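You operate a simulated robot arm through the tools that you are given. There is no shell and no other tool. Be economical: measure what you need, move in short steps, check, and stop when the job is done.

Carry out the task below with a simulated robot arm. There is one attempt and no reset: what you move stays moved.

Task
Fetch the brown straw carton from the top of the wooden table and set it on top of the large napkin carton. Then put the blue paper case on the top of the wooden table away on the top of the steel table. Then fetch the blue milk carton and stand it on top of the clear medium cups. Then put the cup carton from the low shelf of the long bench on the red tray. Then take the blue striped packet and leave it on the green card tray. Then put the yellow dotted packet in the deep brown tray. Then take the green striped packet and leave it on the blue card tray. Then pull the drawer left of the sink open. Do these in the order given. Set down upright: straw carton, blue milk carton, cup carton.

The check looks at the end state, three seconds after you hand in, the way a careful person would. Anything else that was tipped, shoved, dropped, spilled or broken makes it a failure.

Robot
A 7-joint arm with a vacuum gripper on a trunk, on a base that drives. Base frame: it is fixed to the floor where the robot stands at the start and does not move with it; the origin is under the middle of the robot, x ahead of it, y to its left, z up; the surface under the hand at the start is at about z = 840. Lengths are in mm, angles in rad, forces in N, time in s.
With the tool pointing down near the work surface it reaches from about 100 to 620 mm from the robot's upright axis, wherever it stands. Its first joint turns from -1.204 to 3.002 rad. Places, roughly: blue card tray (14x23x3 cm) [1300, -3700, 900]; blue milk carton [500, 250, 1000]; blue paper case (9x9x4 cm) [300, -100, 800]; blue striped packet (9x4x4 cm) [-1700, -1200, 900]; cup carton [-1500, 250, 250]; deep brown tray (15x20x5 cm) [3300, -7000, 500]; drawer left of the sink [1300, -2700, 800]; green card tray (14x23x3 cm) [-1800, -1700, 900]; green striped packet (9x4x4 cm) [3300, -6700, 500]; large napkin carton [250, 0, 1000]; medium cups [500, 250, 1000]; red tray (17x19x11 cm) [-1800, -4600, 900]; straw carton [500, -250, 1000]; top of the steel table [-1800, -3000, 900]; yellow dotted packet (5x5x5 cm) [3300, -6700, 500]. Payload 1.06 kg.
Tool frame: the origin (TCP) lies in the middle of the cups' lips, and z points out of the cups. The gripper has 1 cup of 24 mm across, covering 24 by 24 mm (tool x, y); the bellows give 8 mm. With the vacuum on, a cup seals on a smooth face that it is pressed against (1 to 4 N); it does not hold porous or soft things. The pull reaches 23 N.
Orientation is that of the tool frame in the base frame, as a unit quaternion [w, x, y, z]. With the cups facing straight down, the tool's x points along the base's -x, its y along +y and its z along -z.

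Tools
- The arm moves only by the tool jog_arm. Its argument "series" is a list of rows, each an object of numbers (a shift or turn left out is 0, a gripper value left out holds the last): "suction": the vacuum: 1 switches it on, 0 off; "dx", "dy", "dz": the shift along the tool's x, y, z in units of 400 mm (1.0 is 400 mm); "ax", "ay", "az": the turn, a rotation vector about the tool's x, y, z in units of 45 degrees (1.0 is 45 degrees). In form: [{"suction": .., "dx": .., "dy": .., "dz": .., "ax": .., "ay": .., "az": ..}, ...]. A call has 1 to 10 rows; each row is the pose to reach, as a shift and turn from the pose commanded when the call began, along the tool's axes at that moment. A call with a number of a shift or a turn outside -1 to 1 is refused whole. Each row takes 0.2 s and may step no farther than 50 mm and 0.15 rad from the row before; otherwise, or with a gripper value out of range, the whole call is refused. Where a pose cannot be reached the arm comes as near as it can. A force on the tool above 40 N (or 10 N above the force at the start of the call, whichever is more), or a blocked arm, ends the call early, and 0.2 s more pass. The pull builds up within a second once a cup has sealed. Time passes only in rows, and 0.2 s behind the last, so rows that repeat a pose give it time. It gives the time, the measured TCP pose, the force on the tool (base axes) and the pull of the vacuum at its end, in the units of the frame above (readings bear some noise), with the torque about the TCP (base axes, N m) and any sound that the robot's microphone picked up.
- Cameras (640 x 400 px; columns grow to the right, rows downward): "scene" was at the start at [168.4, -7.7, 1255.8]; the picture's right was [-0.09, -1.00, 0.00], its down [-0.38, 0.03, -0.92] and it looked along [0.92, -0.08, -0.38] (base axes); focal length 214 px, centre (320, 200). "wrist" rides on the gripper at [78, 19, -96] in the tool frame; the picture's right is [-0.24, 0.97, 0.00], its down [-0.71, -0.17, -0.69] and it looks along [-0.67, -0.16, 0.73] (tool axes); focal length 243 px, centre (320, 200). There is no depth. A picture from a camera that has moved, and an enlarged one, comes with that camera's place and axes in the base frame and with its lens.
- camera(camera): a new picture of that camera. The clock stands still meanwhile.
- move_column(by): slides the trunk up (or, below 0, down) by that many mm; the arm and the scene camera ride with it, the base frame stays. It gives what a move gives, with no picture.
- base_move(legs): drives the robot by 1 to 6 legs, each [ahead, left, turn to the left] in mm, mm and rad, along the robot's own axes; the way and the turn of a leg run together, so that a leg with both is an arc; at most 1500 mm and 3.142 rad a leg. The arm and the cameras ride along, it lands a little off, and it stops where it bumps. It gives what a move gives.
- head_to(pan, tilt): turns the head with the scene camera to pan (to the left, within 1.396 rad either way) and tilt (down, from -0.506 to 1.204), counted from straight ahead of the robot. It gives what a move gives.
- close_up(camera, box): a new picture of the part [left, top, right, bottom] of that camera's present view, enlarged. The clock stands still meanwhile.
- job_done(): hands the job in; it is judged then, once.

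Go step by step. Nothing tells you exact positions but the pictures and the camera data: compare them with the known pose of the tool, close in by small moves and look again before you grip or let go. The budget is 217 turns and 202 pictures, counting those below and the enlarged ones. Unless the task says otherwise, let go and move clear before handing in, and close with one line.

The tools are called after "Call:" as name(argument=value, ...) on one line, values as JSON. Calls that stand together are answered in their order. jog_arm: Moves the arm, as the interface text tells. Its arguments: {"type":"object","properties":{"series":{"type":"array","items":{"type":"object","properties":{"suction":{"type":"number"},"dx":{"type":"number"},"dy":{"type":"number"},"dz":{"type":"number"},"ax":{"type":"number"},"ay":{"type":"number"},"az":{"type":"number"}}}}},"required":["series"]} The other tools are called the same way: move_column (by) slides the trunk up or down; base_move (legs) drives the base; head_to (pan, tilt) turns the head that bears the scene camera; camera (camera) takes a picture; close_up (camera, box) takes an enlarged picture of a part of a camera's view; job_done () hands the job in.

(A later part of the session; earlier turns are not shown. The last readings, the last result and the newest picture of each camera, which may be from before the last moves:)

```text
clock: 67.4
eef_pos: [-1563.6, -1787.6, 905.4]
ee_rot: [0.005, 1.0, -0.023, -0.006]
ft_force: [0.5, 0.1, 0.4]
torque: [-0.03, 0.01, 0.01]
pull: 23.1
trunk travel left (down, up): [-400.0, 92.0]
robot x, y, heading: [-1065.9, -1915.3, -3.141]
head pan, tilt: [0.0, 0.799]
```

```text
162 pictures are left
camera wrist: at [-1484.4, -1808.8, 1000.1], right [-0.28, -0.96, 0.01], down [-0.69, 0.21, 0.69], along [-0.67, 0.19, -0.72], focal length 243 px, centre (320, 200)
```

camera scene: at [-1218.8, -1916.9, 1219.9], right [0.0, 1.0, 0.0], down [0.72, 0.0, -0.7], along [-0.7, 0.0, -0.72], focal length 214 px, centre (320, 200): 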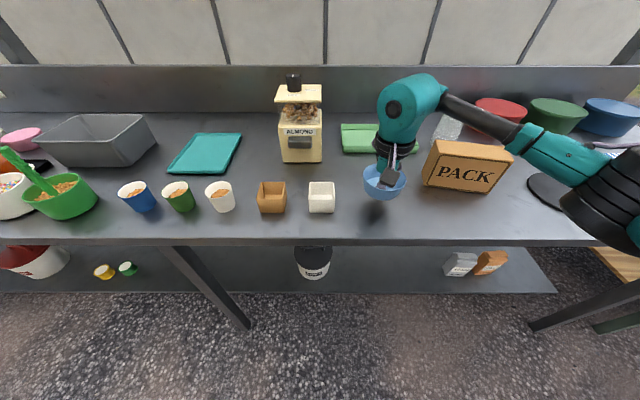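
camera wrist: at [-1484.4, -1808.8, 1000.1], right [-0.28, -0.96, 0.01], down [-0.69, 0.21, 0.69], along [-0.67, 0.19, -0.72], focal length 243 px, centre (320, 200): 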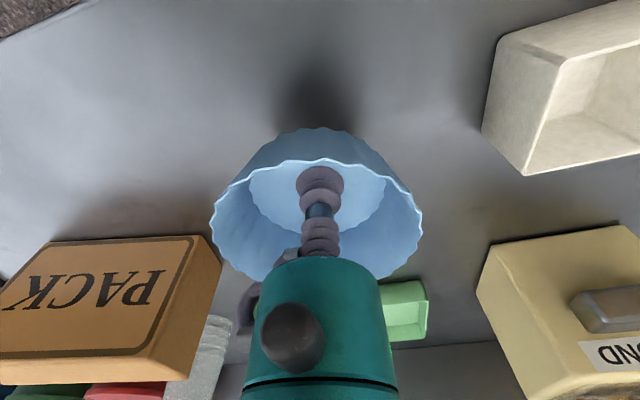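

Not yet touching; the shadow is converging. Continue down in small steps.

Call:
jog_arm(series=[{"dz": 0.01}, {"dz": 0.02}, {"dz": 0.03}, {"dz": 0.04}, {"dz": 0.05}, {"dz": 0.05}])

Call:
camera(camera="wrist")

```text
clock: 68.8
eef_pos: [-1562.7, -1787.8, 885.3]
ee_rot: [0.004, 1.0, -0.023, -0.006]
ft_force: [-0.1, -0.2, 0.1]
torque: [0.05, 0.01, 0.0]
pull: 22.7
trunk travel left (down, up): [-400.0, 92.0]
robot x, y, heading: [-1063.9, -1915.2, -3.139]
head pan, tilt: [0.0, 0.799]
```

```text
161 pictures are left
camera wrist: at [-1483.8, -1809.1, 980.2], right [-0.28, -0.96, 0.01], down [-0.69, 0.21, 0.69], along [-0.67, 0.19, -0.72], focal length 243 px, centre (320, 200)
```

wrist: 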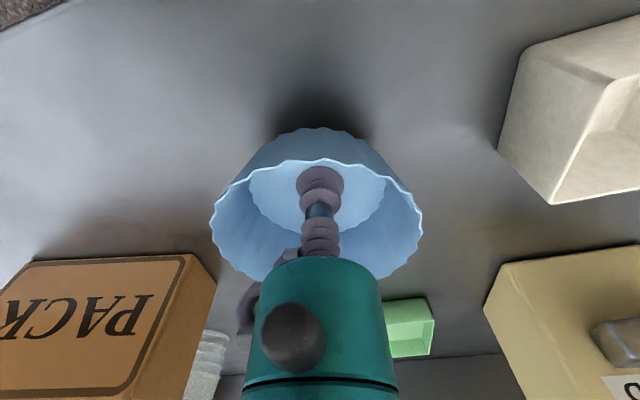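

Still no contact. Keep lowering.

Call:
jog_arm(series=[{"dz": 0.0075}, {"dz": 0.015}, {"dz": 0.0225}, {"dz": 0.03}, {"dz": 0.0375}, {"dz": 0.0375}])

Call:
camera(camera="wrist")

```text
clock: 70.2
eef_pos: [-1560.8, -1789.5, 869.8]
ee_rot: [0.004, 1.0, -0.023, -0.006]
ft_force: [0.0, 1.2, -0.8]
torque: [-0.01, 0.02, -0.01]
pull: 23.1
trunk travel left (down, up): [-400.0, 92.0]
robot x, y, heading: [-1065.0, -1918.7, -3.141]
head pan, tilt: [0.0, 0.799]
```

```text
160 pictures are left
camera wrist: at [-1483.3, -1810.8, 965.8], right [-0.28, -0.96, 0.01], down [-0.69, 0.21, 0.69], along [-0.67, 0.19, -0.72], focal length 243 px, centre (320, 200)
```

wrist: 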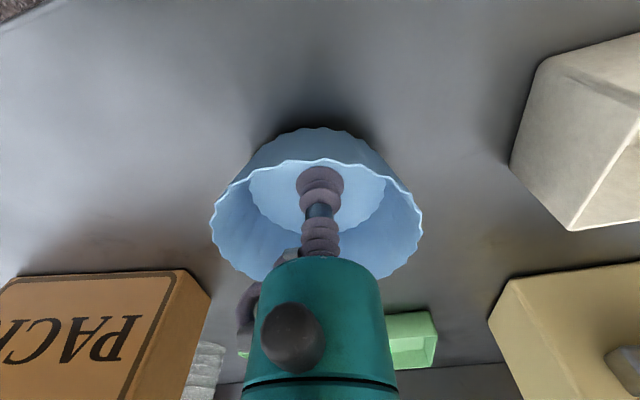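

Close now; continue a little further in 2.5 mm steps.

Call:
jog_arm(series=[{"dz": 0.006}, {"dz": 0.012}, {"dz": 0.018}, {"dz": 0.024}, {"dz": 0.03}, {"dz": 0.03}])

Call:
camera(camera="wrist")

```text
clock: 71.6
eef_pos: [-1561.4, -1790.3, 859.0]
ee_rot: [0.005, 1.0, -0.024, -0.007]
ft_force: [-4.1, 5.4, 18.4]
torque: [0.02, -0.11, -0.02]
pull: 22.5
trunk travel left (down, up): [-400.0, 92.0]
robot x, y, heading: [-1064.9, -1916.8, -3.138]
head pan, tilt: [0.0, 0.799]
```

```text
159 pictures are left
camera wrist: at [-1483.0, -1811.1, 954.5], right [-0.28, -0.96, 0.01], down [-0.69, 0.21, 0.69], along [-0.67, 0.19, -0.72], focal length 243 px, centre (320, 200)
```

wrist: 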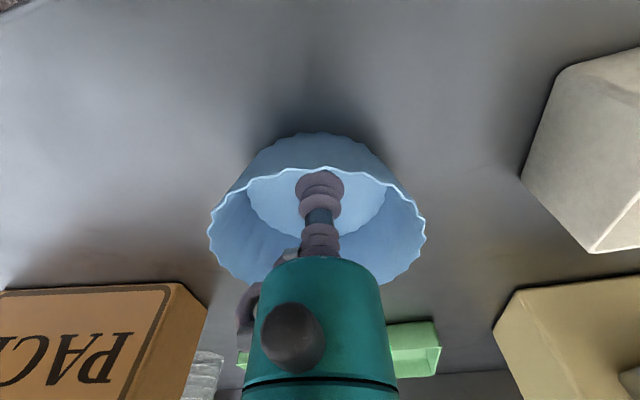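

Contact (table at about z=858). Release and lift off.

Call:
jog_arm(series=[{"suction": 0, "dz": -0.006}, {"dz": -0.006}, {"dz": -0.006}, {"dz": -0.006}, {"dz": -0.015}, {"dz": -0.05}, {"dz": -0.15}, {"dz": -0.27}, {"dz": -0.39}, {"dz": -0.5}])

Call:
camera(camera="scene")

```text
clock: 73.8
eef_pos: [-1561.7, -1790.4, 1057.5]
ee_rot: [0.005, 1.0, -0.023, -0.006]
ft_force: [-0.2, -0.1, -0.6]
torque: [0.0, -0.01, 0.02]
pull: 0.0
trunk travel left (down, up): [-400.0, 92.0]
robot x, y, heading: [-1064.5, -1920.5, -3.136]
head pan, tilt: [0.0, 0.799]
```

```text
158 pictures are left
camera scene: at [-1218.7, -1917.1, 1219.9], right [0.0, 1.0, 0.0], down [0.72, 0.0, -0.7], along [-0.7, 0.0, -0.72], focal length 214 px, centre (320, 200)
```

scene: 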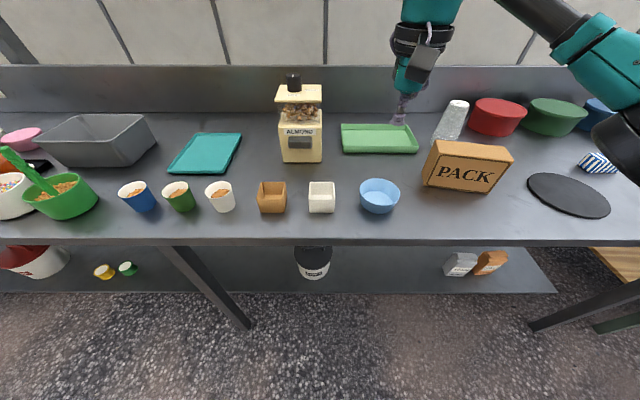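

The paper case is on the steel table. Now back to the wooden table for the milk carton.

Call:
base_move(legs=[[-365, 0, 0], [0, 0, -1.571], [1400, 0, 0], [750, 0, 0], [0, 0, -1.571]])

Call:
head_to(pan=0.0, tilt=0.5)

Call:
camera(camera="scene")

```text
clock: 94.1
eef_pos: [-71.8, 41.0, 1056.9]
ee_rot: [0.007, 0.07, 0.998, 0.004]
ft_force: [-1.1, 0.4, 0.4]
torque: [0.0, 0.0, 0.01]
pull: 0.0
trunk travel left (down, up): [-400.0, 92.0]
robot x, y, heading: [-554.4, 211.9, -0.091]
head pan, tilt: [0.0, 0.799]
```

```text
clock: 94.9
eef_pos: [-70.5, 40.5, 1057.2]
ee_rot: [0.007, 0.07, 0.997, 0.004]
ft_force: [-0.2, 0.0, -0.2]
torque: [0.02, -0.06, 0.01]
pull: 0.0
trunk travel left (down, up): [-400.0, 92.0]
robot x, y, heading: [-549.8, 212.7, -0.094]
head pan, tilt: [0.0, 0.499]
```

```text
157 pictures are left
camera scene: at [-386.1, 199.1, 1245.8], right [-0.09, -1.0, 0.0], down [-0.48, 0.04, -0.88], along [0.87, -0.08, -0.48], focal length 214 px, centre (320, 200)
```

scene: 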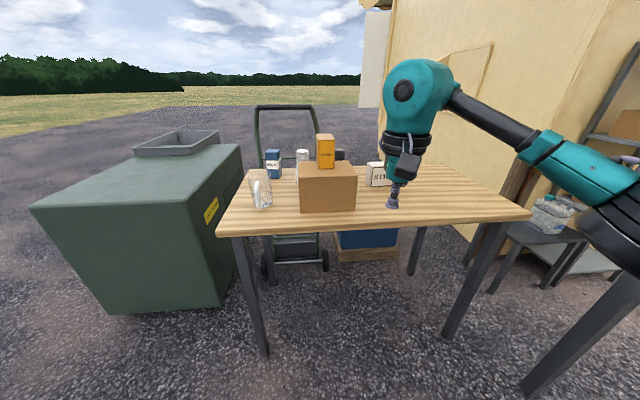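

I'll approach the milk from the table's left end so the elbow stays away from the stacked cartons. First raise the trunk, then go to about (150, 700) and check.

Call:
move_column(by=90)

Call:
base_move(legs=[[0, 0, 0.09], [0, 480, 0], [600, 0, 0]])

Call:
camera(camera="scene")

```text
clock: 96.1
eef_pos: [-71.2, 39.3, 1145.7]
ee_rot: [0.006, 0.07, 0.998, 0.004]
ft_force: [-0.2, -0.1, -0.3]
torque: [0.0, 0.01, -0.01]
pull: 0.1
trunk travel left (down, up): [-490.0, 2.0]
robot x, y, heading: [-554.1, 215.2, -0.093]
head pan, tilt: [0.0, 0.499]
```

```text
clock: 104.4
eef_pos: [551.0, 559.7, 1145.7]
ee_rot: [0.007, 0.03, 1.0, 0.003]
ft_force: [0.6, 0.2, -0.2]
torque: [-0.04, 0.03, 0.01]
pull: 0.1
trunk travel left (down, up): [-490.0, 2.0]
robot x, y, heading: [53.3, 693.1, -0.008]
head pan, tilt: [0.0, 0.499]
```

```text
156 pictures are left
camera scene: at [153.0, 693.4, 1346.6], right [-0.01, -1.0, 0.0], down [-0.48, 0.01, -0.88], along [0.88, -0.01, -0.48], focal length 214 px, centre (320, 200)
```

scene: 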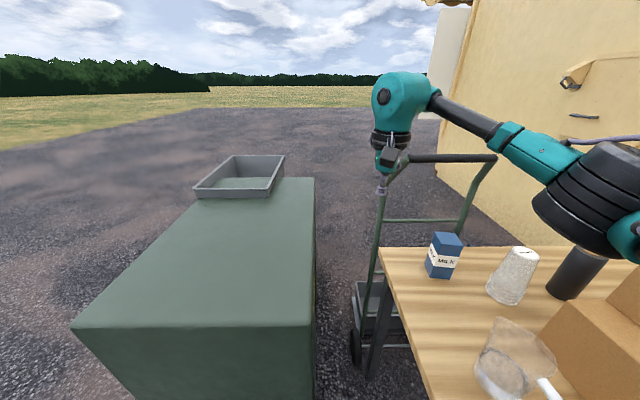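

Milk is near (605, 328), cups near (535, 190). To stay clear of the hand-truck handle I'll turn first, then shift to about (300, 700).

Call:
base_move(legs=[[0, 0, -0.9], [150, 190, 0]])

Call:
head_to(pan=0.0, tilt=0.75)

Call:
camera(camera="scene")

Call:
camera(camera="wrist")

```text
clock: 108.9
eef_pos: [440.9, 230.2, 1147.7]
ee_rot: [0.007, 0.46, 0.888, 0.001]
ft_force: [-0.7, 0.0, -0.1]
torque: [0.0, -0.01, -0.01]
pull: 0.2
trunk travel left (down, up): [-490.0, 2.0]
robot x, y, heading: [232.7, 701.9, -0.901]
head pan, tilt: [0.0, 0.499]
stopped in leg 2: the robot was blocked; the commanded pose is now the measured one
```

```text
clock: 109.7
eef_pos: [440.7, 230.7, 1146.1]
ee_rot: [0.008, 0.46, 0.888, 0.001]
ft_force: [-0.7, 0.7, -0.4]
torque: [0.0, -0.02, -0.05]
pull: 0.1
trunk travel left (down, up): [-490.0, 2.0]
robot x, y, heading: [236.3, 700.5, -0.903]
head pan, tilt: [0.0, 0.75]
```

```text
155 pictures are left
camera scene: at [291.4, 632.8, 1324.7], right [-0.79, -0.62, 0.0], down [-0.42, 0.54, -0.73], along [0.45, -0.58, -0.68], focal length 214 px, centre (320, 200)
```

scene: 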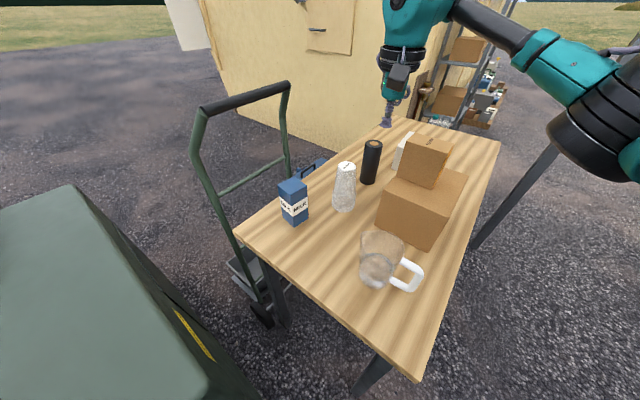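

```text
154 pictures are left
camera wrist: at [409.2, 306.4, 1242.0], right [0.93, 0.37, 0.01], down [0.26, -0.67, 0.69], along [0.26, -0.64, -0.72], focal length 243 px, centre (320, 200)
```

wrist: 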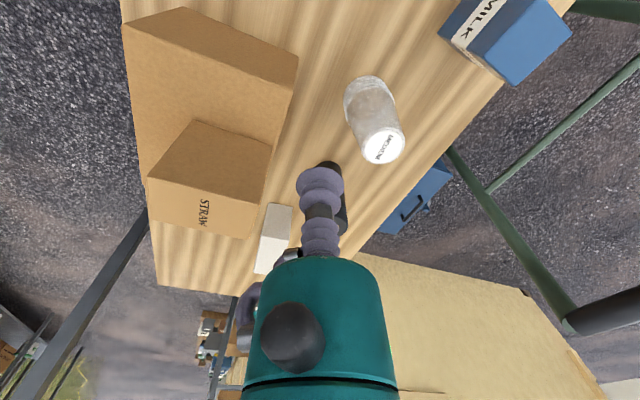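

The base stopped against something (likely the bin) at (235, 700), but milk and cups are within reach from here. Zooming for measurement.

Call:
close_up(camera="scene", box=[260, 130, 420, 240])

Call:
close_up(camera="wrist", box=[320, 0, 580, 180])

Call:
close_up(camera="scene", box=[0, 180, 360, 400])

```text
3.64 times, centred on (340, 185) of scene
camera zoom: at [291.4, 632.8, 1324.7], right [-0.79, -0.62, 0.0], down [-0.42, 0.54, -0.73], along [0.45, -0.58, -0.68], focal length 780 px, centre (247, 254)
```

zoom: 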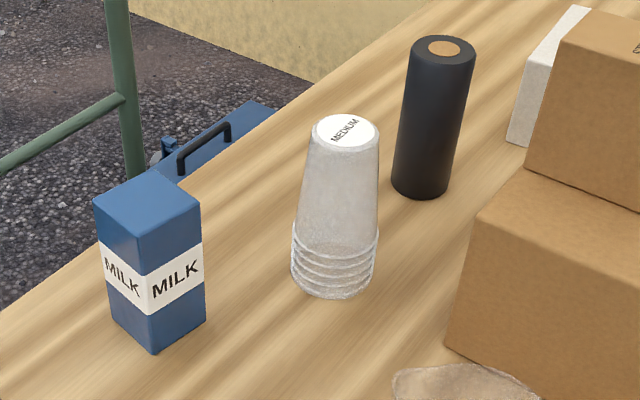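

```text
2.22 times, centred on (450, 90) of wrist
camera zoom: at [409.2, 306.4, 1242.0], right [0.93, 0.37, 0.01], down [0.26, -0.67, 0.69], along [0.26, -0.64, -0.72], focal length 539 px, centre (31, 444)
```

zoom: 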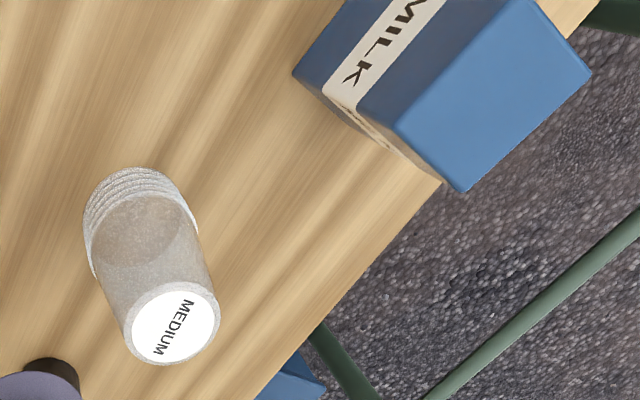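

```text
1.78 times, centred on (180, 290) of scene
camera zoom: at [291.4, 632.8, 1324.7], right [-0.79, -0.62, 0.0], down [-0.42, 0.54, -0.73], along [0.45, -0.58, -0.68], focal length 381 px, centre (569, 40)
```

zoom: 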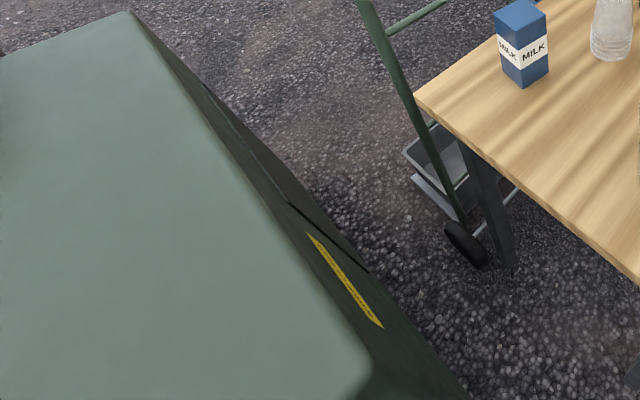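

Milk centre ≈ (623, 332), top z≈963, 54 mm square; cups' disc centre ≈ (540, 192), z≈988, about 48 mm across. Moving above the milk.

Call:
jog_arm(series=[{"dx": -0.011, "dy": 0.104}, {"dx": -0.022, "dy": 0.208}, {"dx": -0.033, "dy": 0.312}, {"dx": -0.044, "dy": 0.415}, {"dx": -0.055, "dy": 0.518}, {"dx": -0.055, "dy": 0.518, "dz": 0.12}, {"dx": -0.055, "dy": 0.518, "dz": 0.24}, {"dx": -0.055, "dy": 0.518, "dz": 0.34}, {"dx": -0.055, "dy": 0.518, "dz": 0.34}])

Call:
camera(camera="scene")

Call:
camera(camera="wrist")

```text
clock: 111.7
eef_pos: [622.4, 337.0, 1011.3]
ee_rot: [0.008, 0.461, 0.888, 0.002]
ft_force: [-0.5, -0.2, 0.6]
torque: [-0.01, -0.01, -0.04]
pull: 0.1
out of reach, approached as far as the arm can: row 5, 6, 7, 8, 9
trunk travel left (down, up): [-490.0, 2.0]
robot x, y, heading: [235.3, 695.1, -0.906]
head pan, tilt: [0.0, 0.75]
```

```text
150 pictures are left
camera scene: at [291.1, 633.1, 1324.7], right [-0.79, -0.62, 0.0], down [-0.42, 0.54, -0.73], along [0.45, -0.58, -0.68], focal length 214 px, centre (320, 200)
```

scene: 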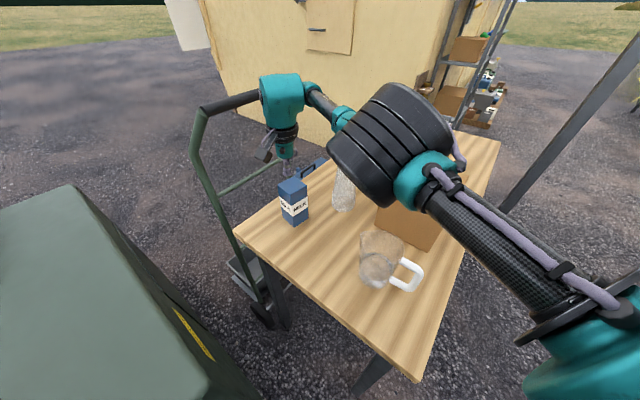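

```text
149 pictures are left
camera wrist: at [591.7, 413.8, 1106.0], right [0.93, 0.37, 0.01], down [0.26, -0.67, 0.69], along [0.26, -0.64, -0.72], focal length 243 px, centre (320, 200)
```

wrist: 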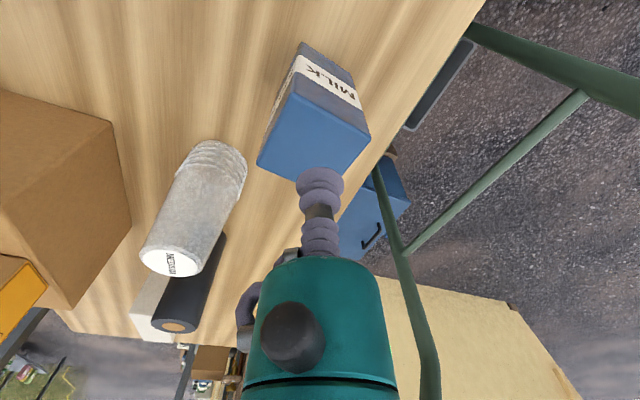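

The hand is well centred over the milk but at the edge of reach, and the cups are farther. I'll look down around the base to see what blocks it and how to get closer.

Call:
head_to(pan=0.9, tilt=1.1)

Call:
camera(camera="scene")

Call:
head_to(pan=-0.5, tilt=1.2)

Call:
camera(camera="scene")

```text
clock: 112.8
eef_pos: [622.6, 337.8, 1010.0]
ee_rot: [0.008, 0.46, 0.888, 0.001]
ft_force: [0.7, 0.0, -0.4]
torque: [0.0, 0.04, -0.01]
pull: 0.1
trunk travel left (down, up): [-490.0, 2.0]
robot x, y, heading: [235.8, 696.3, -0.905]
head pan, tilt: [0.901, 1.1]
```

```text
148 pictures are left
camera scene: at [303.3, 697.6, 1298.9], right [-0.01, -1.0, 0.0], down [-0.89, 0.01, -0.45], along [0.45, 0.0, -0.89], focal length 214 px, centre (320, 200)
```

scene: 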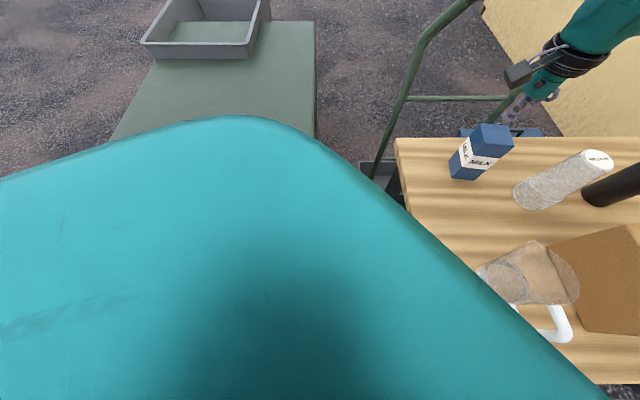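

```text
clock: 114.4
eef_pos: [623.2, 337.6, 1011.4]
ee_rot: [0.007, 0.46, 0.888, 0.001]
ft_force: [-0.1, 0.0, 0.5]
torque: [-0.02, -0.02, 0.01]
pull: 0.0
trunk travel left (down, up): [-490.0, 2.0]
robot x, y, heading: [241.5, 700.0, -0.906]
head pan, tilt: [-0.499, 1.201]
```

```text
147 pictures are left
camera scene: at [249.4, 642.9, 1292.9], right [-0.99, -0.17, 0.0], down [-0.15, 0.92, -0.36], along [0.06, -0.36, -0.93], focal length 214 px, centre (320, 200)
```

scene: 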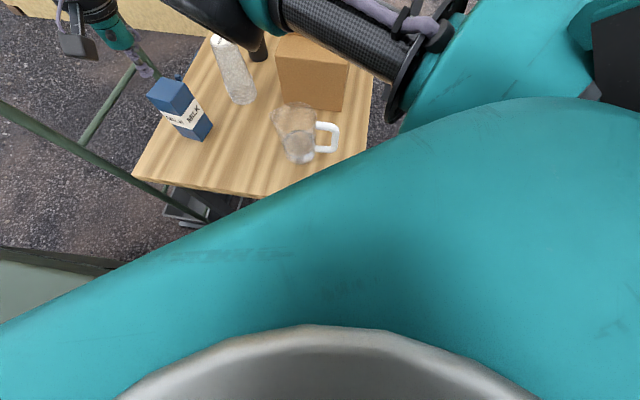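

The wide torso is close to the bin. Before moving the base again, I'll test whether the arm can reach the placing pose over the cups (540, 192) at z≈1130 from here.

Call:
jog_arm(series=[{"dz": -0.1}, {"dz": -0.2}, {"dz": -0.3}, {"dx": -0.045, "dy": -0.095, "dz": -0.3}, {"dx": -0.09, "dy": -0.19, "dz": -0.3}, {"dx": -0.135, "dy": -0.285, "dz": -0.3}, {"dx": -0.178, "dy": -0.377, "dz": -0.3}, {"dx": -0.178, "dy": -0.377, "dz": -0.3}, {"dx": -0.178, "dy": -0.377, "dz": -0.3}])

Call:
head_to(pan=0.0, tilt=0.75)

Call:
camera(camera="scene")

```text
clock: 116.4
eef_pos: [528.3, 203.7, 1128.7]
ee_rot: [0.007, 0.46, 0.888, 0.001]
ft_force: [0.1, -0.1, 0.6]
torque: [-0.02, 0.0, -0.01]
pull: 0.0
out of reach, approached as far as the arm can: row 2, 3, 4, 5, 6, 7, 8, 9
trunk travel left (down, up): [-490.0, 2.0]
robot x, y, heading: [234.2, 698.1, -0.902]
head pan, tilt: [-0.499, 1.201]
```

```text
clock: 117.3
eef_pos: [527.0, 204.7, 1129.8]
ee_rot: [0.008, 0.461, 0.887, 0.001]
ft_force: [-0.3, 0.5, -1.0]
torque: [-0.03, 0.01, -0.02]
pull: 0.2
trunk travel left (down, up): [-490.0, 2.0]
robot x, y, heading: [238.1, 697.2, -0.908]
head pan, tilt: [0.0, 0.75]
```

```text
146 pictures are left
camera scene: at [291.2, 632.7, 1324.6], right [-0.79, -0.62, 0.0], down [-0.42, 0.54, -0.73], along [0.45, -0.58, -0.68], focal length 214 px, centre (320, 200)
```

scene: 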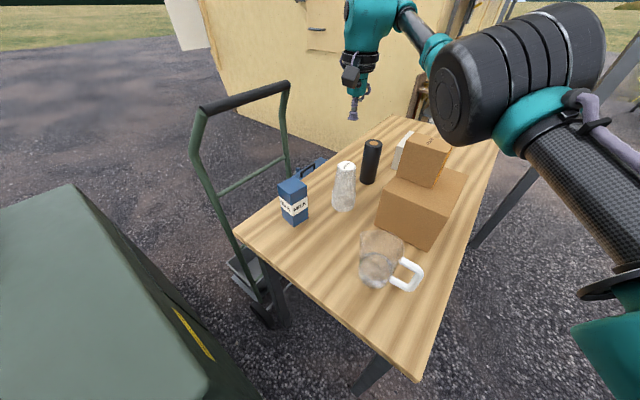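

The reach there is about 17 mm short. Plan: pick the milk from here, then carry it round to the front of the table and place it from there. Going back over the milk.

Call:
jog_arm(series=[{"dx": 0.042, "dy": 0.093}, {"dx": 0.084, "dy": 0.186}, {"dx": 0.126, "dy": 0.28}, {"dx": 0.168, "dy": 0.373}, {"dx": 0.168, "dy": 0.373, "dz": 0.1}, {"dx": 0.168, "dy": 0.373, "dz": 0.2}, {"dx": 0.168, "dy": 0.373, "dz": 0.3}, {"dx": 0.168, "dy": 0.373, "dz": 0.35}, {"dx": 0.168, "dy": 0.373, "dz": 0.35}])

Call:
camera(camera="wrist")

```text
clock: 119.3
eef_pos: [610.6, 346.3, 991.4]
ee_rot: [0.008, 0.46, 0.888, 0.001]
ft_force: [0.1, 0.0, 0.5]
torque: [0.01, 0.0, -0.06]
pull: 0.1
trunk travel left (down, up): [-490.0, 2.0]
robot x, y, heading: [238.8, 701.3, -0.906]
head pan, tilt: [0.0, 0.75]
```

```text
145 pictures are left
camera wrist: at [580.8, 422.9, 1085.8], right [0.93, 0.37, 0.01], down [0.26, -0.67, 0.69], along [0.26, -0.64, -0.72], focal length 243 px, centre (320, 200)
```

wrist: 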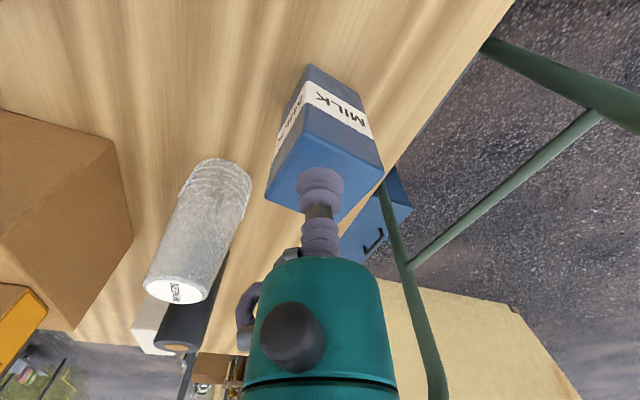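

The cup is about 20 mm short of the milk's centre. Shift outward and descend close to the top.

Call:
jog_arm(series=[{"dx": -0.024}, {"dx": -0.048, "dy": 0.003}, {"dx": -0.048, "dy": 0.003, "dz": 0.03}, {"dx": -0.048, "dy": 0.003, "dz": 0.045}, {"dx": -0.048, "dy": 0.003, "dz": 0.045}])

Call:
camera(camera="wrist")

```text
clock: 120.5
eef_pos: [619.4, 336.7, 971.3]
ee_rot: [0.007, 0.461, 0.888, 0.001]
ft_force: [-0.3, -0.6, -0.2]
torque: [0.0, 0.02, 0.01]
pull: 0.1
out of reach, approached as far as the arm can: row 2, 3, 4, 5
trunk travel left (down, up): [-490.0, 2.0]
robot x, y, heading: [234.6, 699.4, -0.907]
head pan, tilt: [0.0, 0.75]
```

```text
144 pictures are left
camera wrist: at [588.7, 412.3, 1066.1], right [0.93, 0.37, 0.01], down [0.26, -0.67, 0.69], along [0.26, -0.64, -0.72], focal length 243 px, centre (320, 200)
```

wrist: 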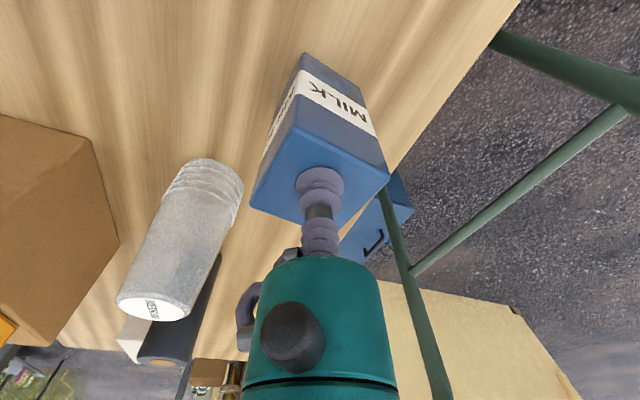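

Centre is still ~9 mm away; reach improves with a lower trunk. I'll rise 60 mm, drop the trunk 60 mm and move outward.

Call:
jog_arm(series=[{"dz": -0.08}, {"dz": -0.15}, {"dz": -0.15}])

Call:
move_column(by=-60)

Call:
jog_arm(series=[{"dx": -0.01}, {"dx": -0.024, "dy": -0.004}, {"dx": -0.024, "dy": -0.004}])

Call:
camera(camera="wrist")

```text
clock: 121.3
eef_pos: [617.6, 336.4, 1031.9]
ee_rot: [0.007, 0.46, 0.888, 0.0]
ft_force: [1.1, 0.5, 0.2]
torque: [0.04, -0.03, -0.02]
pull: 0.2
trunk travel left (down, up): [-490.0, 2.0]
robot x, y, heading: [238.1, 701.3, -0.903]
head pan, tilt: [0.0, 0.75]
```

```text
clock: 122.3
eef_pos: [618.6, 335.0, 973.6]
ee_rot: [0.008, 0.46, 0.888, 0.0]
ft_force: [-0.2, -0.5, -0.9]
torque: [0.03, -0.01, -0.01]
pull: 0.1
trunk travel left (down, up): [-430.0, 62.0]
robot x, y, heading: [234.0, 702.1, -0.904]
head pan, tilt: [0.0, 0.75]
```

```text
clock: 123.1
eef_pos: [620.8, 326.4, 974.2]
ee_rot: [0.007, 0.46, 0.888, 0.002]
ft_force: [0.2, 0.2, 0.0]
torque: [-0.01, 0.01, 0.0]
pull: 0.1
trunk travel left (down, up): [-430.0, 62.0]
robot x, y, heading: [232.8, 699.2, -0.911]
head pan, tilt: [0.0, 0.75]
```

```text
143 pictures are left
camera wrist: at [590.4, 402.5, 1068.2], right [0.93, 0.37, 0.01], down [0.26, -0.67, 0.69], along [0.26, -0.64, -0.72], focal length 243 px, centre (320, 200)
```

wrist: 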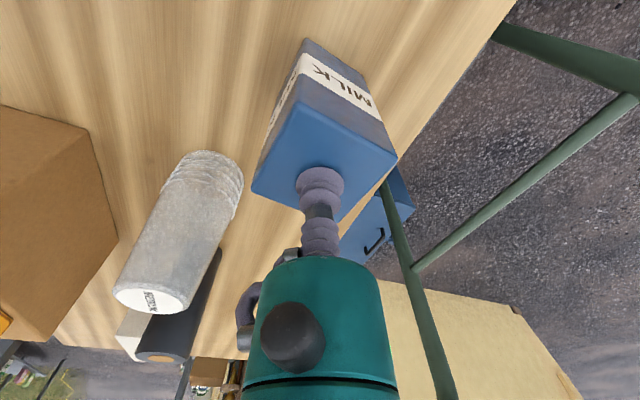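

Centred now. Descend with the vacuum on and press.

Call:
jog_arm(series=[{"dz": 0.015, "suction": 1}, {"dz": 0.025}, {"dz": 0.032}, {"dz": 0.038}, {"dz": 0.038}, {"dz": 0.038}, {"dz": 0.038}])

```text
clock: 124.7
eef_pos: [622.0, 328.2, 961.0]
ee_rot: [0.01, 0.461, 0.888, 0.0]
ft_force: [5.2, -9.2, 37.3]
torque: [0.17, 0.22, 0.01]
pull: 23.1
trunk travel left (down, up): [-430.0, 62.0]
robot x, y, heading: [236.9, 697.2, -0.904]
head pan, tilt: [0.0, 0.75]
```

Sealed. Lift straight up.

Call:
jog_arm(series=[{"dz": -0.02}, {"dz": -0.1}, {"dz": -0.2}, {"dz": -0.3}, {"dz": -0.4}, {"dz": -0.4}])

Call:
camera(camera="scene")

Call:
camera(camera="wrist")

```text
clock: 126.1
eef_pos: [619.9, 327.0, 1115.7]
ee_rot: [0.007, 0.46, 0.888, 0.001]
ft_force: [-0.2, 0.5, -3.7]
torque: [-0.01, 0.03, -0.02]
pull: 22.6
trunk travel left (down, up): [-430.0, 62.0]
robot x, y, heading: [238.4, 701.5, -0.905]
head pan, tilt: [0.0, 0.75]
```

```text
142 pictures are left
camera scene: at [325.9, 588.7, 1258.9], right [-0.79, -0.62, 0.0], down [-0.42, 0.54, -0.73], along [0.45, -0.58, -0.68], focal length 214 px, centre (320, 200)
```

scene: 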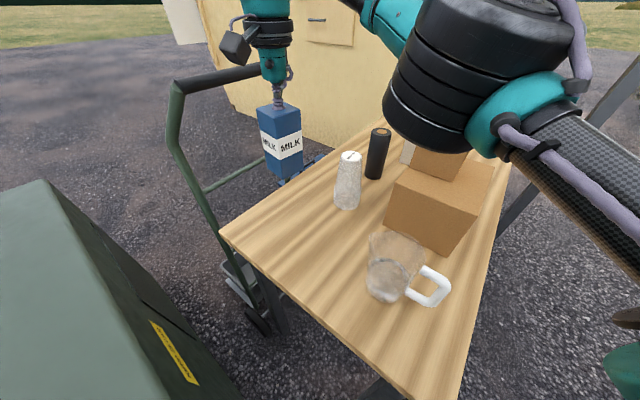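

```text
141 pictures are left
camera wrist: at [590.1, 403.3, 1210.5], right [0.93, 0.37, 0.01], down [0.26, -0.67, 0.69], along [0.26, -0.64, -0.72], focal length 243 px, centre (320, 200)
```

wrist: 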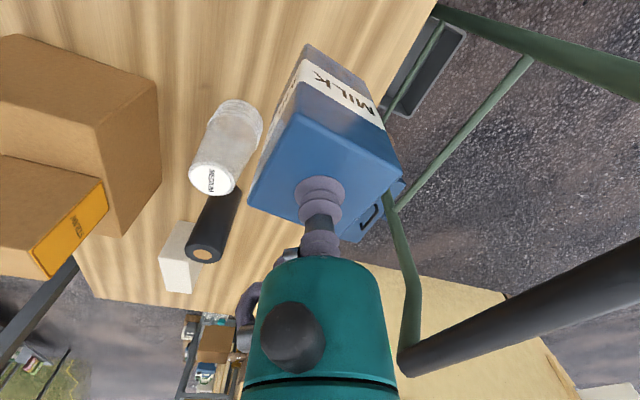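

Milk is held upright. I'll rise 25 mm more and try moving over the cups from here with this trunk height.

Call:
jog_arm(series=[{"dz": -0.065}, {"dx": -0.04, "dy": -0.09, "dz": -0.065}, {"dx": -0.08, "dy": -0.18, "dz": -0.065}, {"dx": -0.12, "dy": -0.27, "dz": -0.065}, {"dx": -0.16, "dy": -0.358, "dz": -0.065}, {"dx": -0.16, "dy": -0.358, "dz": -0.065}, {"dx": -0.16, "dy": -0.358, "dz": -0.065}])

Call:
camera(camera="scene")

Call:
camera(camera="wrist")

```text
clock: 127.7
eef_pos: [536.8, 191.8, 1141.4]
ee_rot: [0.008, 0.46, 0.888, 0.001]
ft_force: [-0.1, -0.4, -4.2]
torque: [0.02, -0.01, 0.02]
pull: 23.1
trunk travel left (down, up): [-430.0, 62.0]
robot x, y, heading: [235.0, 697.9, -0.905]
head pan, tilt: [0.0, 0.75]
```

```text
140 pictures are left
camera scene: at [325.7, 588.7, 1259.0], right [-0.79, -0.62, 0.0], down [-0.42, 0.54, -0.73], along [0.45, -0.58, -0.68], focal length 214 px, centre (320, 200)
```

scene: 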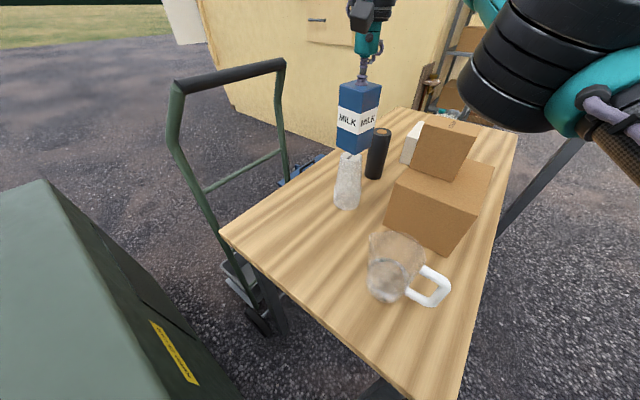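

```text
139 pictures are left
camera wrist: at [505.1, 267.8, 1236.1], right [0.93, 0.37, 0.01], down [0.26, -0.67, 0.69], along [0.26, -0.64, -0.72], focal length 243 px, centre (320, 200)
```

wrist: 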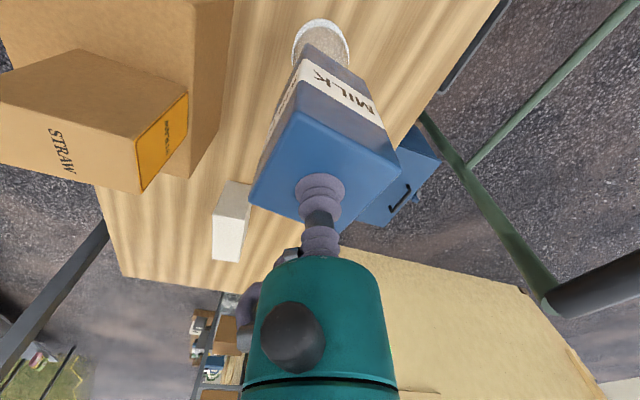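

In reach, hanging just above the cups. Zooming to check alignment.

Call:
close_up(camera="scene", box=[300, 70, 420, 220])

Call:
close_up(camera="wrist", box=[240, 0, 420, 130])

```text
2.67 times, centred on (360, 145) of scene
camera zoom: at [325.7, 588.7, 1259.0], right [-0.79, -0.62, 0.0], down [-0.42, 0.54, -0.73], along [0.45, -0.58, -0.68], focal length 572 px, centre (213, 347)
```

zoom: 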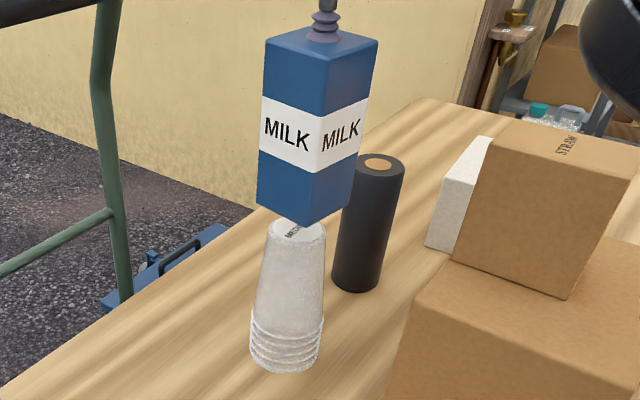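

```text
3.08 times, centred on (330, 65) of wrist
camera zoom: at [505.1, 267.8, 1236.1], right [0.93, 0.37, 0.01], down [0.26, -0.67, 0.69], along [0.26, -0.64, -0.72], focal length 746 px, centre (289, 615)
```

zoom: 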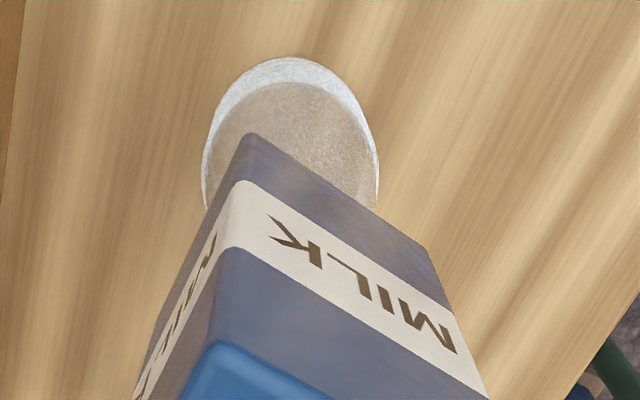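

Milk centre ≈ (538, 193), cups ≈ (538, 194): aligned. Lower slowly until contact.

Call:
jog_arm(series=[{"dz": 0.02}, {"dz": 0.04}, {"dz": 0.0475}, {"dz": 0.055}, {"dz": 0.06}, {"dz": 0.06}])

Call:
close_up(camera="scene", box=[300, 70, 420, 220])

```text
clock: 129.1
eef_pos: [540.2, 193.3, 1118.2]
ee_rot: [0.008, 0.46, 0.888, 0.001]
ft_force: [-0.1, -0.3, -3.2]
torque: [-0.03, 0.01, -0.01]
pull: 22.6
trunk travel left (down, up): [-430.0, 62.0]
robot x, y, heading: [236.5, 701.6, -0.908]
head pan, tilt: [0.0, 0.75]
```

```text
2.67 times, centred on (360, 145) of scene
camera zoom: at [325.7, 588.8, 1259.0], right [-0.79, -0.62, 0.0], down [-0.42, 0.54, -0.73], along [0.45, -0.58, -0.68], focal length 572 px, centre (213, 347)
```

zoom: 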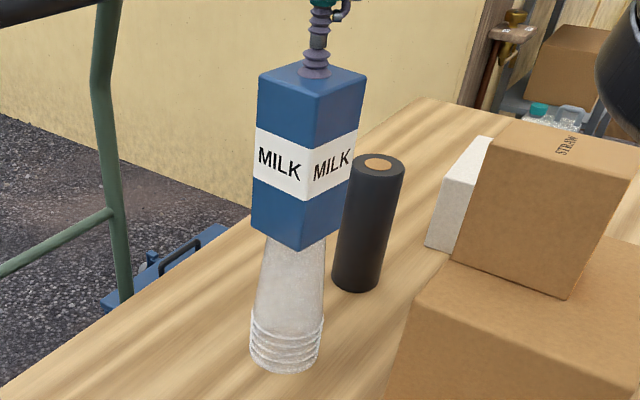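

A few millimetres to go, alignment good. Continue in tiny steps.

Call:
jog_arm(series=[{"dz": 0.005}, {"dz": 0.009}, {"dz": 0.013}, {"dz": 0.017}, {"dz": 0.017}])

Call:
close_up(camera="scene", box=[300, 70, 420, 220])

```text
clock: 130.3
eef_pos: [538.6, 194.4, 1114.0]
ee_rot: [0.009, 0.46, 0.888, 0.001]
ft_force: [2.8, -2.0, 19.3]
torque: [0.02, 0.02, 0.05]
pull: 23.1
trunk travel left (down, up): [-430.0, 62.0]
robot x, y, heading: [234.5, 700.9, -0.904]
head pan, tilt: [0.0, 0.75]
```

```text
2.67 times, centred on (360, 145) of scene
camera zoom: at [325.0, 590.3, 1259.4], right [-0.79, -0.62, 0.0], down [-0.42, 0.54, -0.73], along [0.45, -0.58, -0.68], focal length 572 px, centre (213, 347)
```

zoom: 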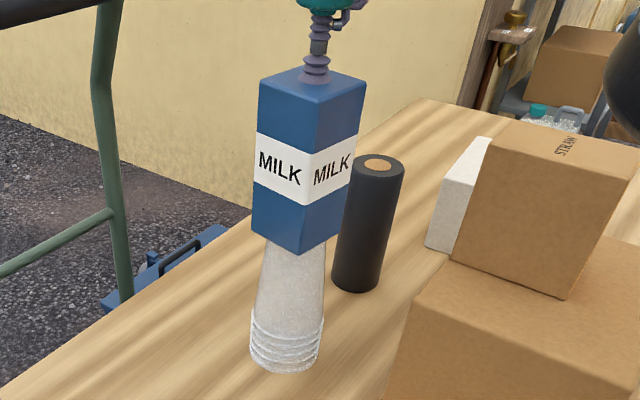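

Contact. Unload slightly, release and lift away vertically.

Call:
jog_arm(series=[{"dz": -0.004}, {"dz": -0.006, "suction": 0}, {"dz": -0.006}, {"dz": -0.006}, {"dz": -0.006}, {"dz": -0.015}, {"dz": -0.03}, {"dz": -0.08}, {"dz": -0.15}, {"dz": -0.15}])

Call:
camera(camera="scene")

```text
clock: 132.5
eef_pos: [532.4, 197.3, 1171.1]
ee_rot: [0.008, 0.46, 0.888, 0.001]
ft_force: [-0.1, 0.4, -0.1]
torque: [0.05, -0.03, 0.0]
pull: 0.0
out of reach, approached as far as the arm can: row 9, 10
trunk travel left (down, up): [-430.0, 62.0]
robot x, y, heading: [235.9, 698.9, -0.911]
head pan, tilt: [0.0, 0.75]
```

```text
134 pictures are left
camera scene: at [325.2, 588.4, 1258.9], right [-0.79, -0.62, 0.0], down [-0.42, 0.54, -0.73], along [0.45, -0.58, -0.68], focal length 214 px, centre (320, 200)
```

scene: 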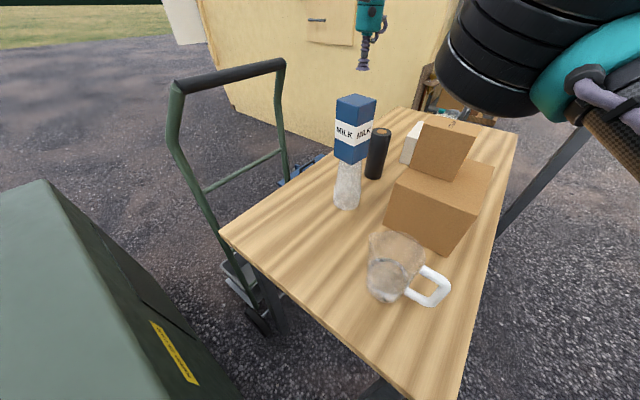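

The milk stands on the cups. Raise the trunk, retreat from the table, and turn to the long bench at (−1500, 250).

Call:
move_column(by=60)

Call:
base_move(legs=[[-130, -165, 0], [-236, -774, 0], [0, 0, -2.236]])

Call:
head_to(pan=0.0, tilt=0.6)

Call:
camera(camera="scene")

```text
clock: 133.5
eef_pos: [496.3, 245.3, 1353.5]
ee_rot: [0.11, 0.457, 0.881, -0.046]
ft_force: [1.0, -0.1, 0.8]
torque: [0.05, 0.01, -0.02]
pull: 0.0
trunk travel left (down, up): [-490.0, 2.0]
robot x, y, heading: [238.8, 699.9, -0.907]
head pan, tilt: [0.0, 0.75]
```

```text
clock: 134.2
eef_pos: [496.3, 247.3, 1354.2]
ee_rot: [0.112, 0.457, 0.881, -0.046]
ft_force: [0.5, -0.3, -0.4]
torque: [0.0, -0.01, 0.02]
pull: 0.0
trunk travel left (down, up): [-490.0, 2.0]
robot x, y, heading: [234.7, 699.1, -0.91]
head pan, tilt: [0.0, 0.75]
stopped in leg 1: the robot was blocked; the commanded pose is now the measured one
```

```text
clock: 134.9
eef_pos: [497.0, 245.9, 1352.9]
ee_rot: [0.111, 0.458, 0.881, -0.046]
ft_force: [0.3, -1.4, -0.4]
torque: [0.03, -0.01, 0.04]
pull: 0.0
trunk travel left (down, up): [-490.0, 2.0]
robot x, y, heading: [237.6, 702.4, -0.91]
head pan, tilt: [0.0, 0.6]
```

```text
133 pictures are left
camera scene: at [294.6, 628.4, 1337.5], right [-0.79, -0.62, 0.0], down [-0.35, 0.45, -0.82], along [0.51, -0.65, -0.57], focal length 214 px, centre (320, 200)
```

scene: 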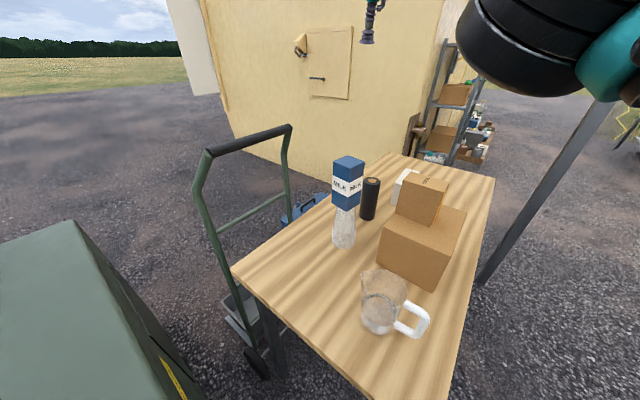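

The base is blocked moving sideways (touching something). I'll back straight out first, away from both the table leg and the bin.

Call:
base_move(legs=[[-100, 0, 0]])

Call:
camera(camera="scene")

```text
clock: 136.1
eef_pos: [436.1, 324.6, 1355.3]
ee_rot: [0.112, 0.456, 0.882, -0.047]
ft_force: [-0.4, 0.3, 0.6]
torque: [-0.01, -0.02, 0.0]
pull: 0.0
trunk travel left (down, up): [-490.0, 2.0]
robot x, y, heading: [176.8, 776.5, -0.907]
head pan, tilt: [0.0, 0.6]
```

```text
132 pictures are left
camera scene: at [234.2, 705.8, 1337.6], right [-0.79, -0.62, 0.0], down [-0.35, 0.44, -0.83], along [0.51, -0.65, -0.56], focal length 214 px, centre (320, 200)
```

scene: 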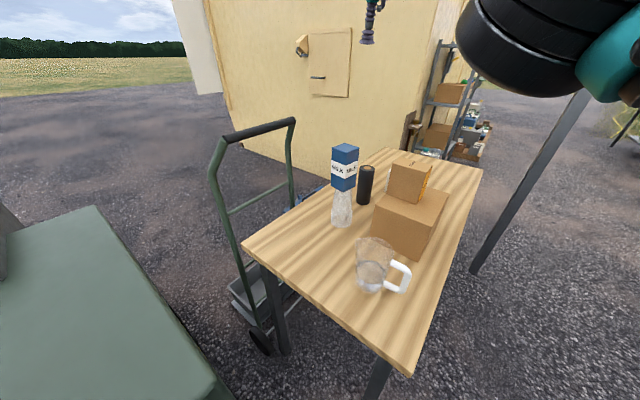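

Free again and nothing disturbed. Drive round to the long bench.

Call:
base_move(legs=[[-184, -237, 0], [-57, -686, 0], [0, 0, -2.234]])

Call:
camera(camera="scene")

```text
clock: 150.3
eef_pos: [-1208.8, 505.6, 1354.0]
ee_rot: [0.003, 0.991, -0.058, -0.121]
ft_force: [-0.4, 0.5, -0.7]
torque: [0.01, 0.04, -0.03]
pull: 0.0
trunk travel left (down, up): [-490.0, 2.0]
robot x, y, heading: [-697.4, 392.3, 3.072]
head pan, tilt: [0.0, 0.6]
```

```text
131 pictures are left
camera scene: at [-787.6, 402.3, 1337.5], right [0.07, 1.0, 0.0], down [0.56, -0.04, -0.83], along [-0.82, 0.06, -0.56], focal length 214 px, centre (320, 200)
```

scene: 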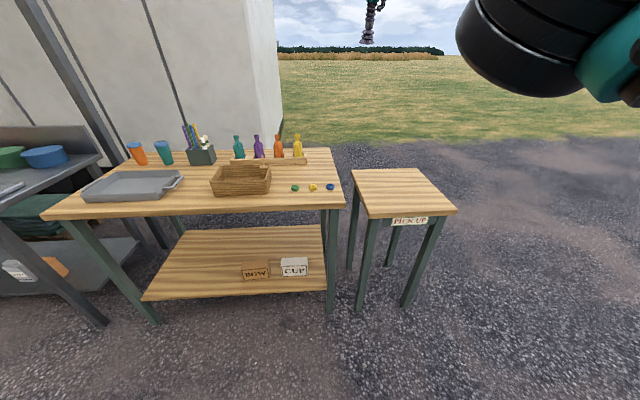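

The long bench's low shelf holds a BOW box and the white CUP carton (about (−1596, 311), shelf z≈250). I'll lower the trunk here in free space and straighten the tool.

Call:
move_column(by=-470)

Call:
jog_arm(series=[{"ay": 0.155}, {"ay": 0.309}, {"ay": 0.309}])

Call:
camera(camera="scene")

```text
refused: -470 is not a number from -400 to 400
```

```text
clock: 151.1
eef_pos: [-1203.8, 504.8, 1351.2]
ee_rot: [0.002, 0.993, -0.054, -0.103]
ft_force: [0.0, 0.3, -0.8]
torque: [-0.01, -0.02, -0.01]
pull: 0.0
out of reach, approached as far as the arm can: row 1, 2, 3
trunk travel left (down, up): [-490.0, 2.0]
robot x, y, heading: [-698.2, 393.7, 3.069]
head pan, tilt: [0.0, 0.6]
```

```text
130 pictures are left
camera scene: at [-787.7, 402.2, 1337.5], right [0.07, 1.0, 0.0], down [0.56, -0.04, -0.83], along [-0.82, 0.06, -0.56], focal length 214 px, centre (320, 200)
```

scene: 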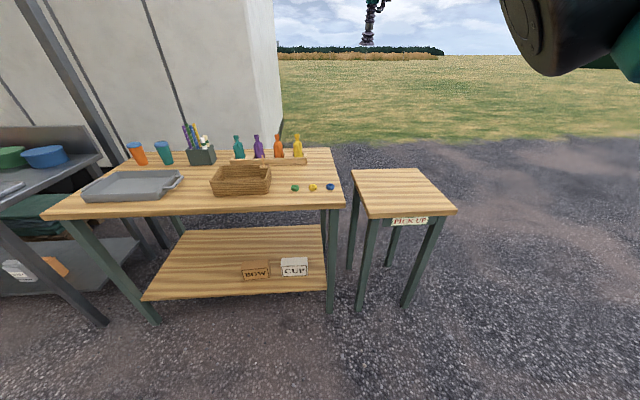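

Bring the hand closer and lower, straighten it, then lower the trunk.

Call:
jog_arm(series=[{"dx": 0.085, "dz": 0.058}, {"dx": 0.17, "dz": 0.116}, {"dx": 0.26, "dz": 0.174}, {"dx": 0.35, "dz": 0.232}, {"dx": 0.44, "dz": 0.29}, {"dx": 0.44, "dz": 0.29, "ay": 0.13}, {"dx": 0.44, "dz": 0.29, "ay": 0.26}, {"dx": 0.44, "dz": 0.29, "ay": 0.26}])

Call:
move_column(by=-400)

Call:
camera(camera="scene")

```text
clock: 152.9
eef_pos: [-1203.7, 503.3, 1351.8]
ee_rot: [0.002, 0.993, -0.054, -0.103]
ft_force: [-0.5, -0.8, 0.4]
torque: [0.0, -0.04, -0.02]
pull: 0.0
out of reach, approached as far as the arm can: row 1, 2, 3, 4, 5, 6, 7, 8
trunk travel left (down, up): [-490.0, 2.0]
robot x, y, heading: [-698.1, 391.6, 3.074]
head pan, tilt: [0.0, 0.6]
```

```text
clock: 156.7
eef_pos: [-1310.7, 511.7, 596.0]
ee_rot: [0.007, 0.974, -0.054, 0.222]
ft_force: [0.0, 0.4, 0.2]
torque: [0.01, 0.01, -0.01]
pull: 0.2
trunk travel left (down, up): [-90.0, 402.0]
robot x, y, heading: [-695.6, 394.9, 3.066]
head pan, tilt: [0.0, 0.6]
```

```text
129 pictures are left
camera scene: at [-950.6, 413.5, 908.1], right [0.07, 1.0, 0.0], down [0.56, -0.04, -0.83], along [-0.82, 0.06, -0.56], focal length 214 px, centre (320, 200)
```

scene: 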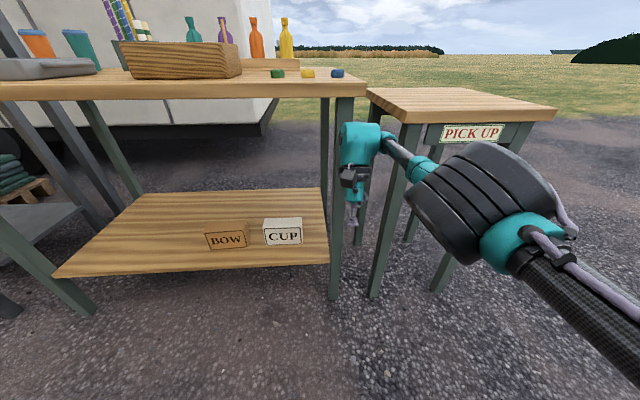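

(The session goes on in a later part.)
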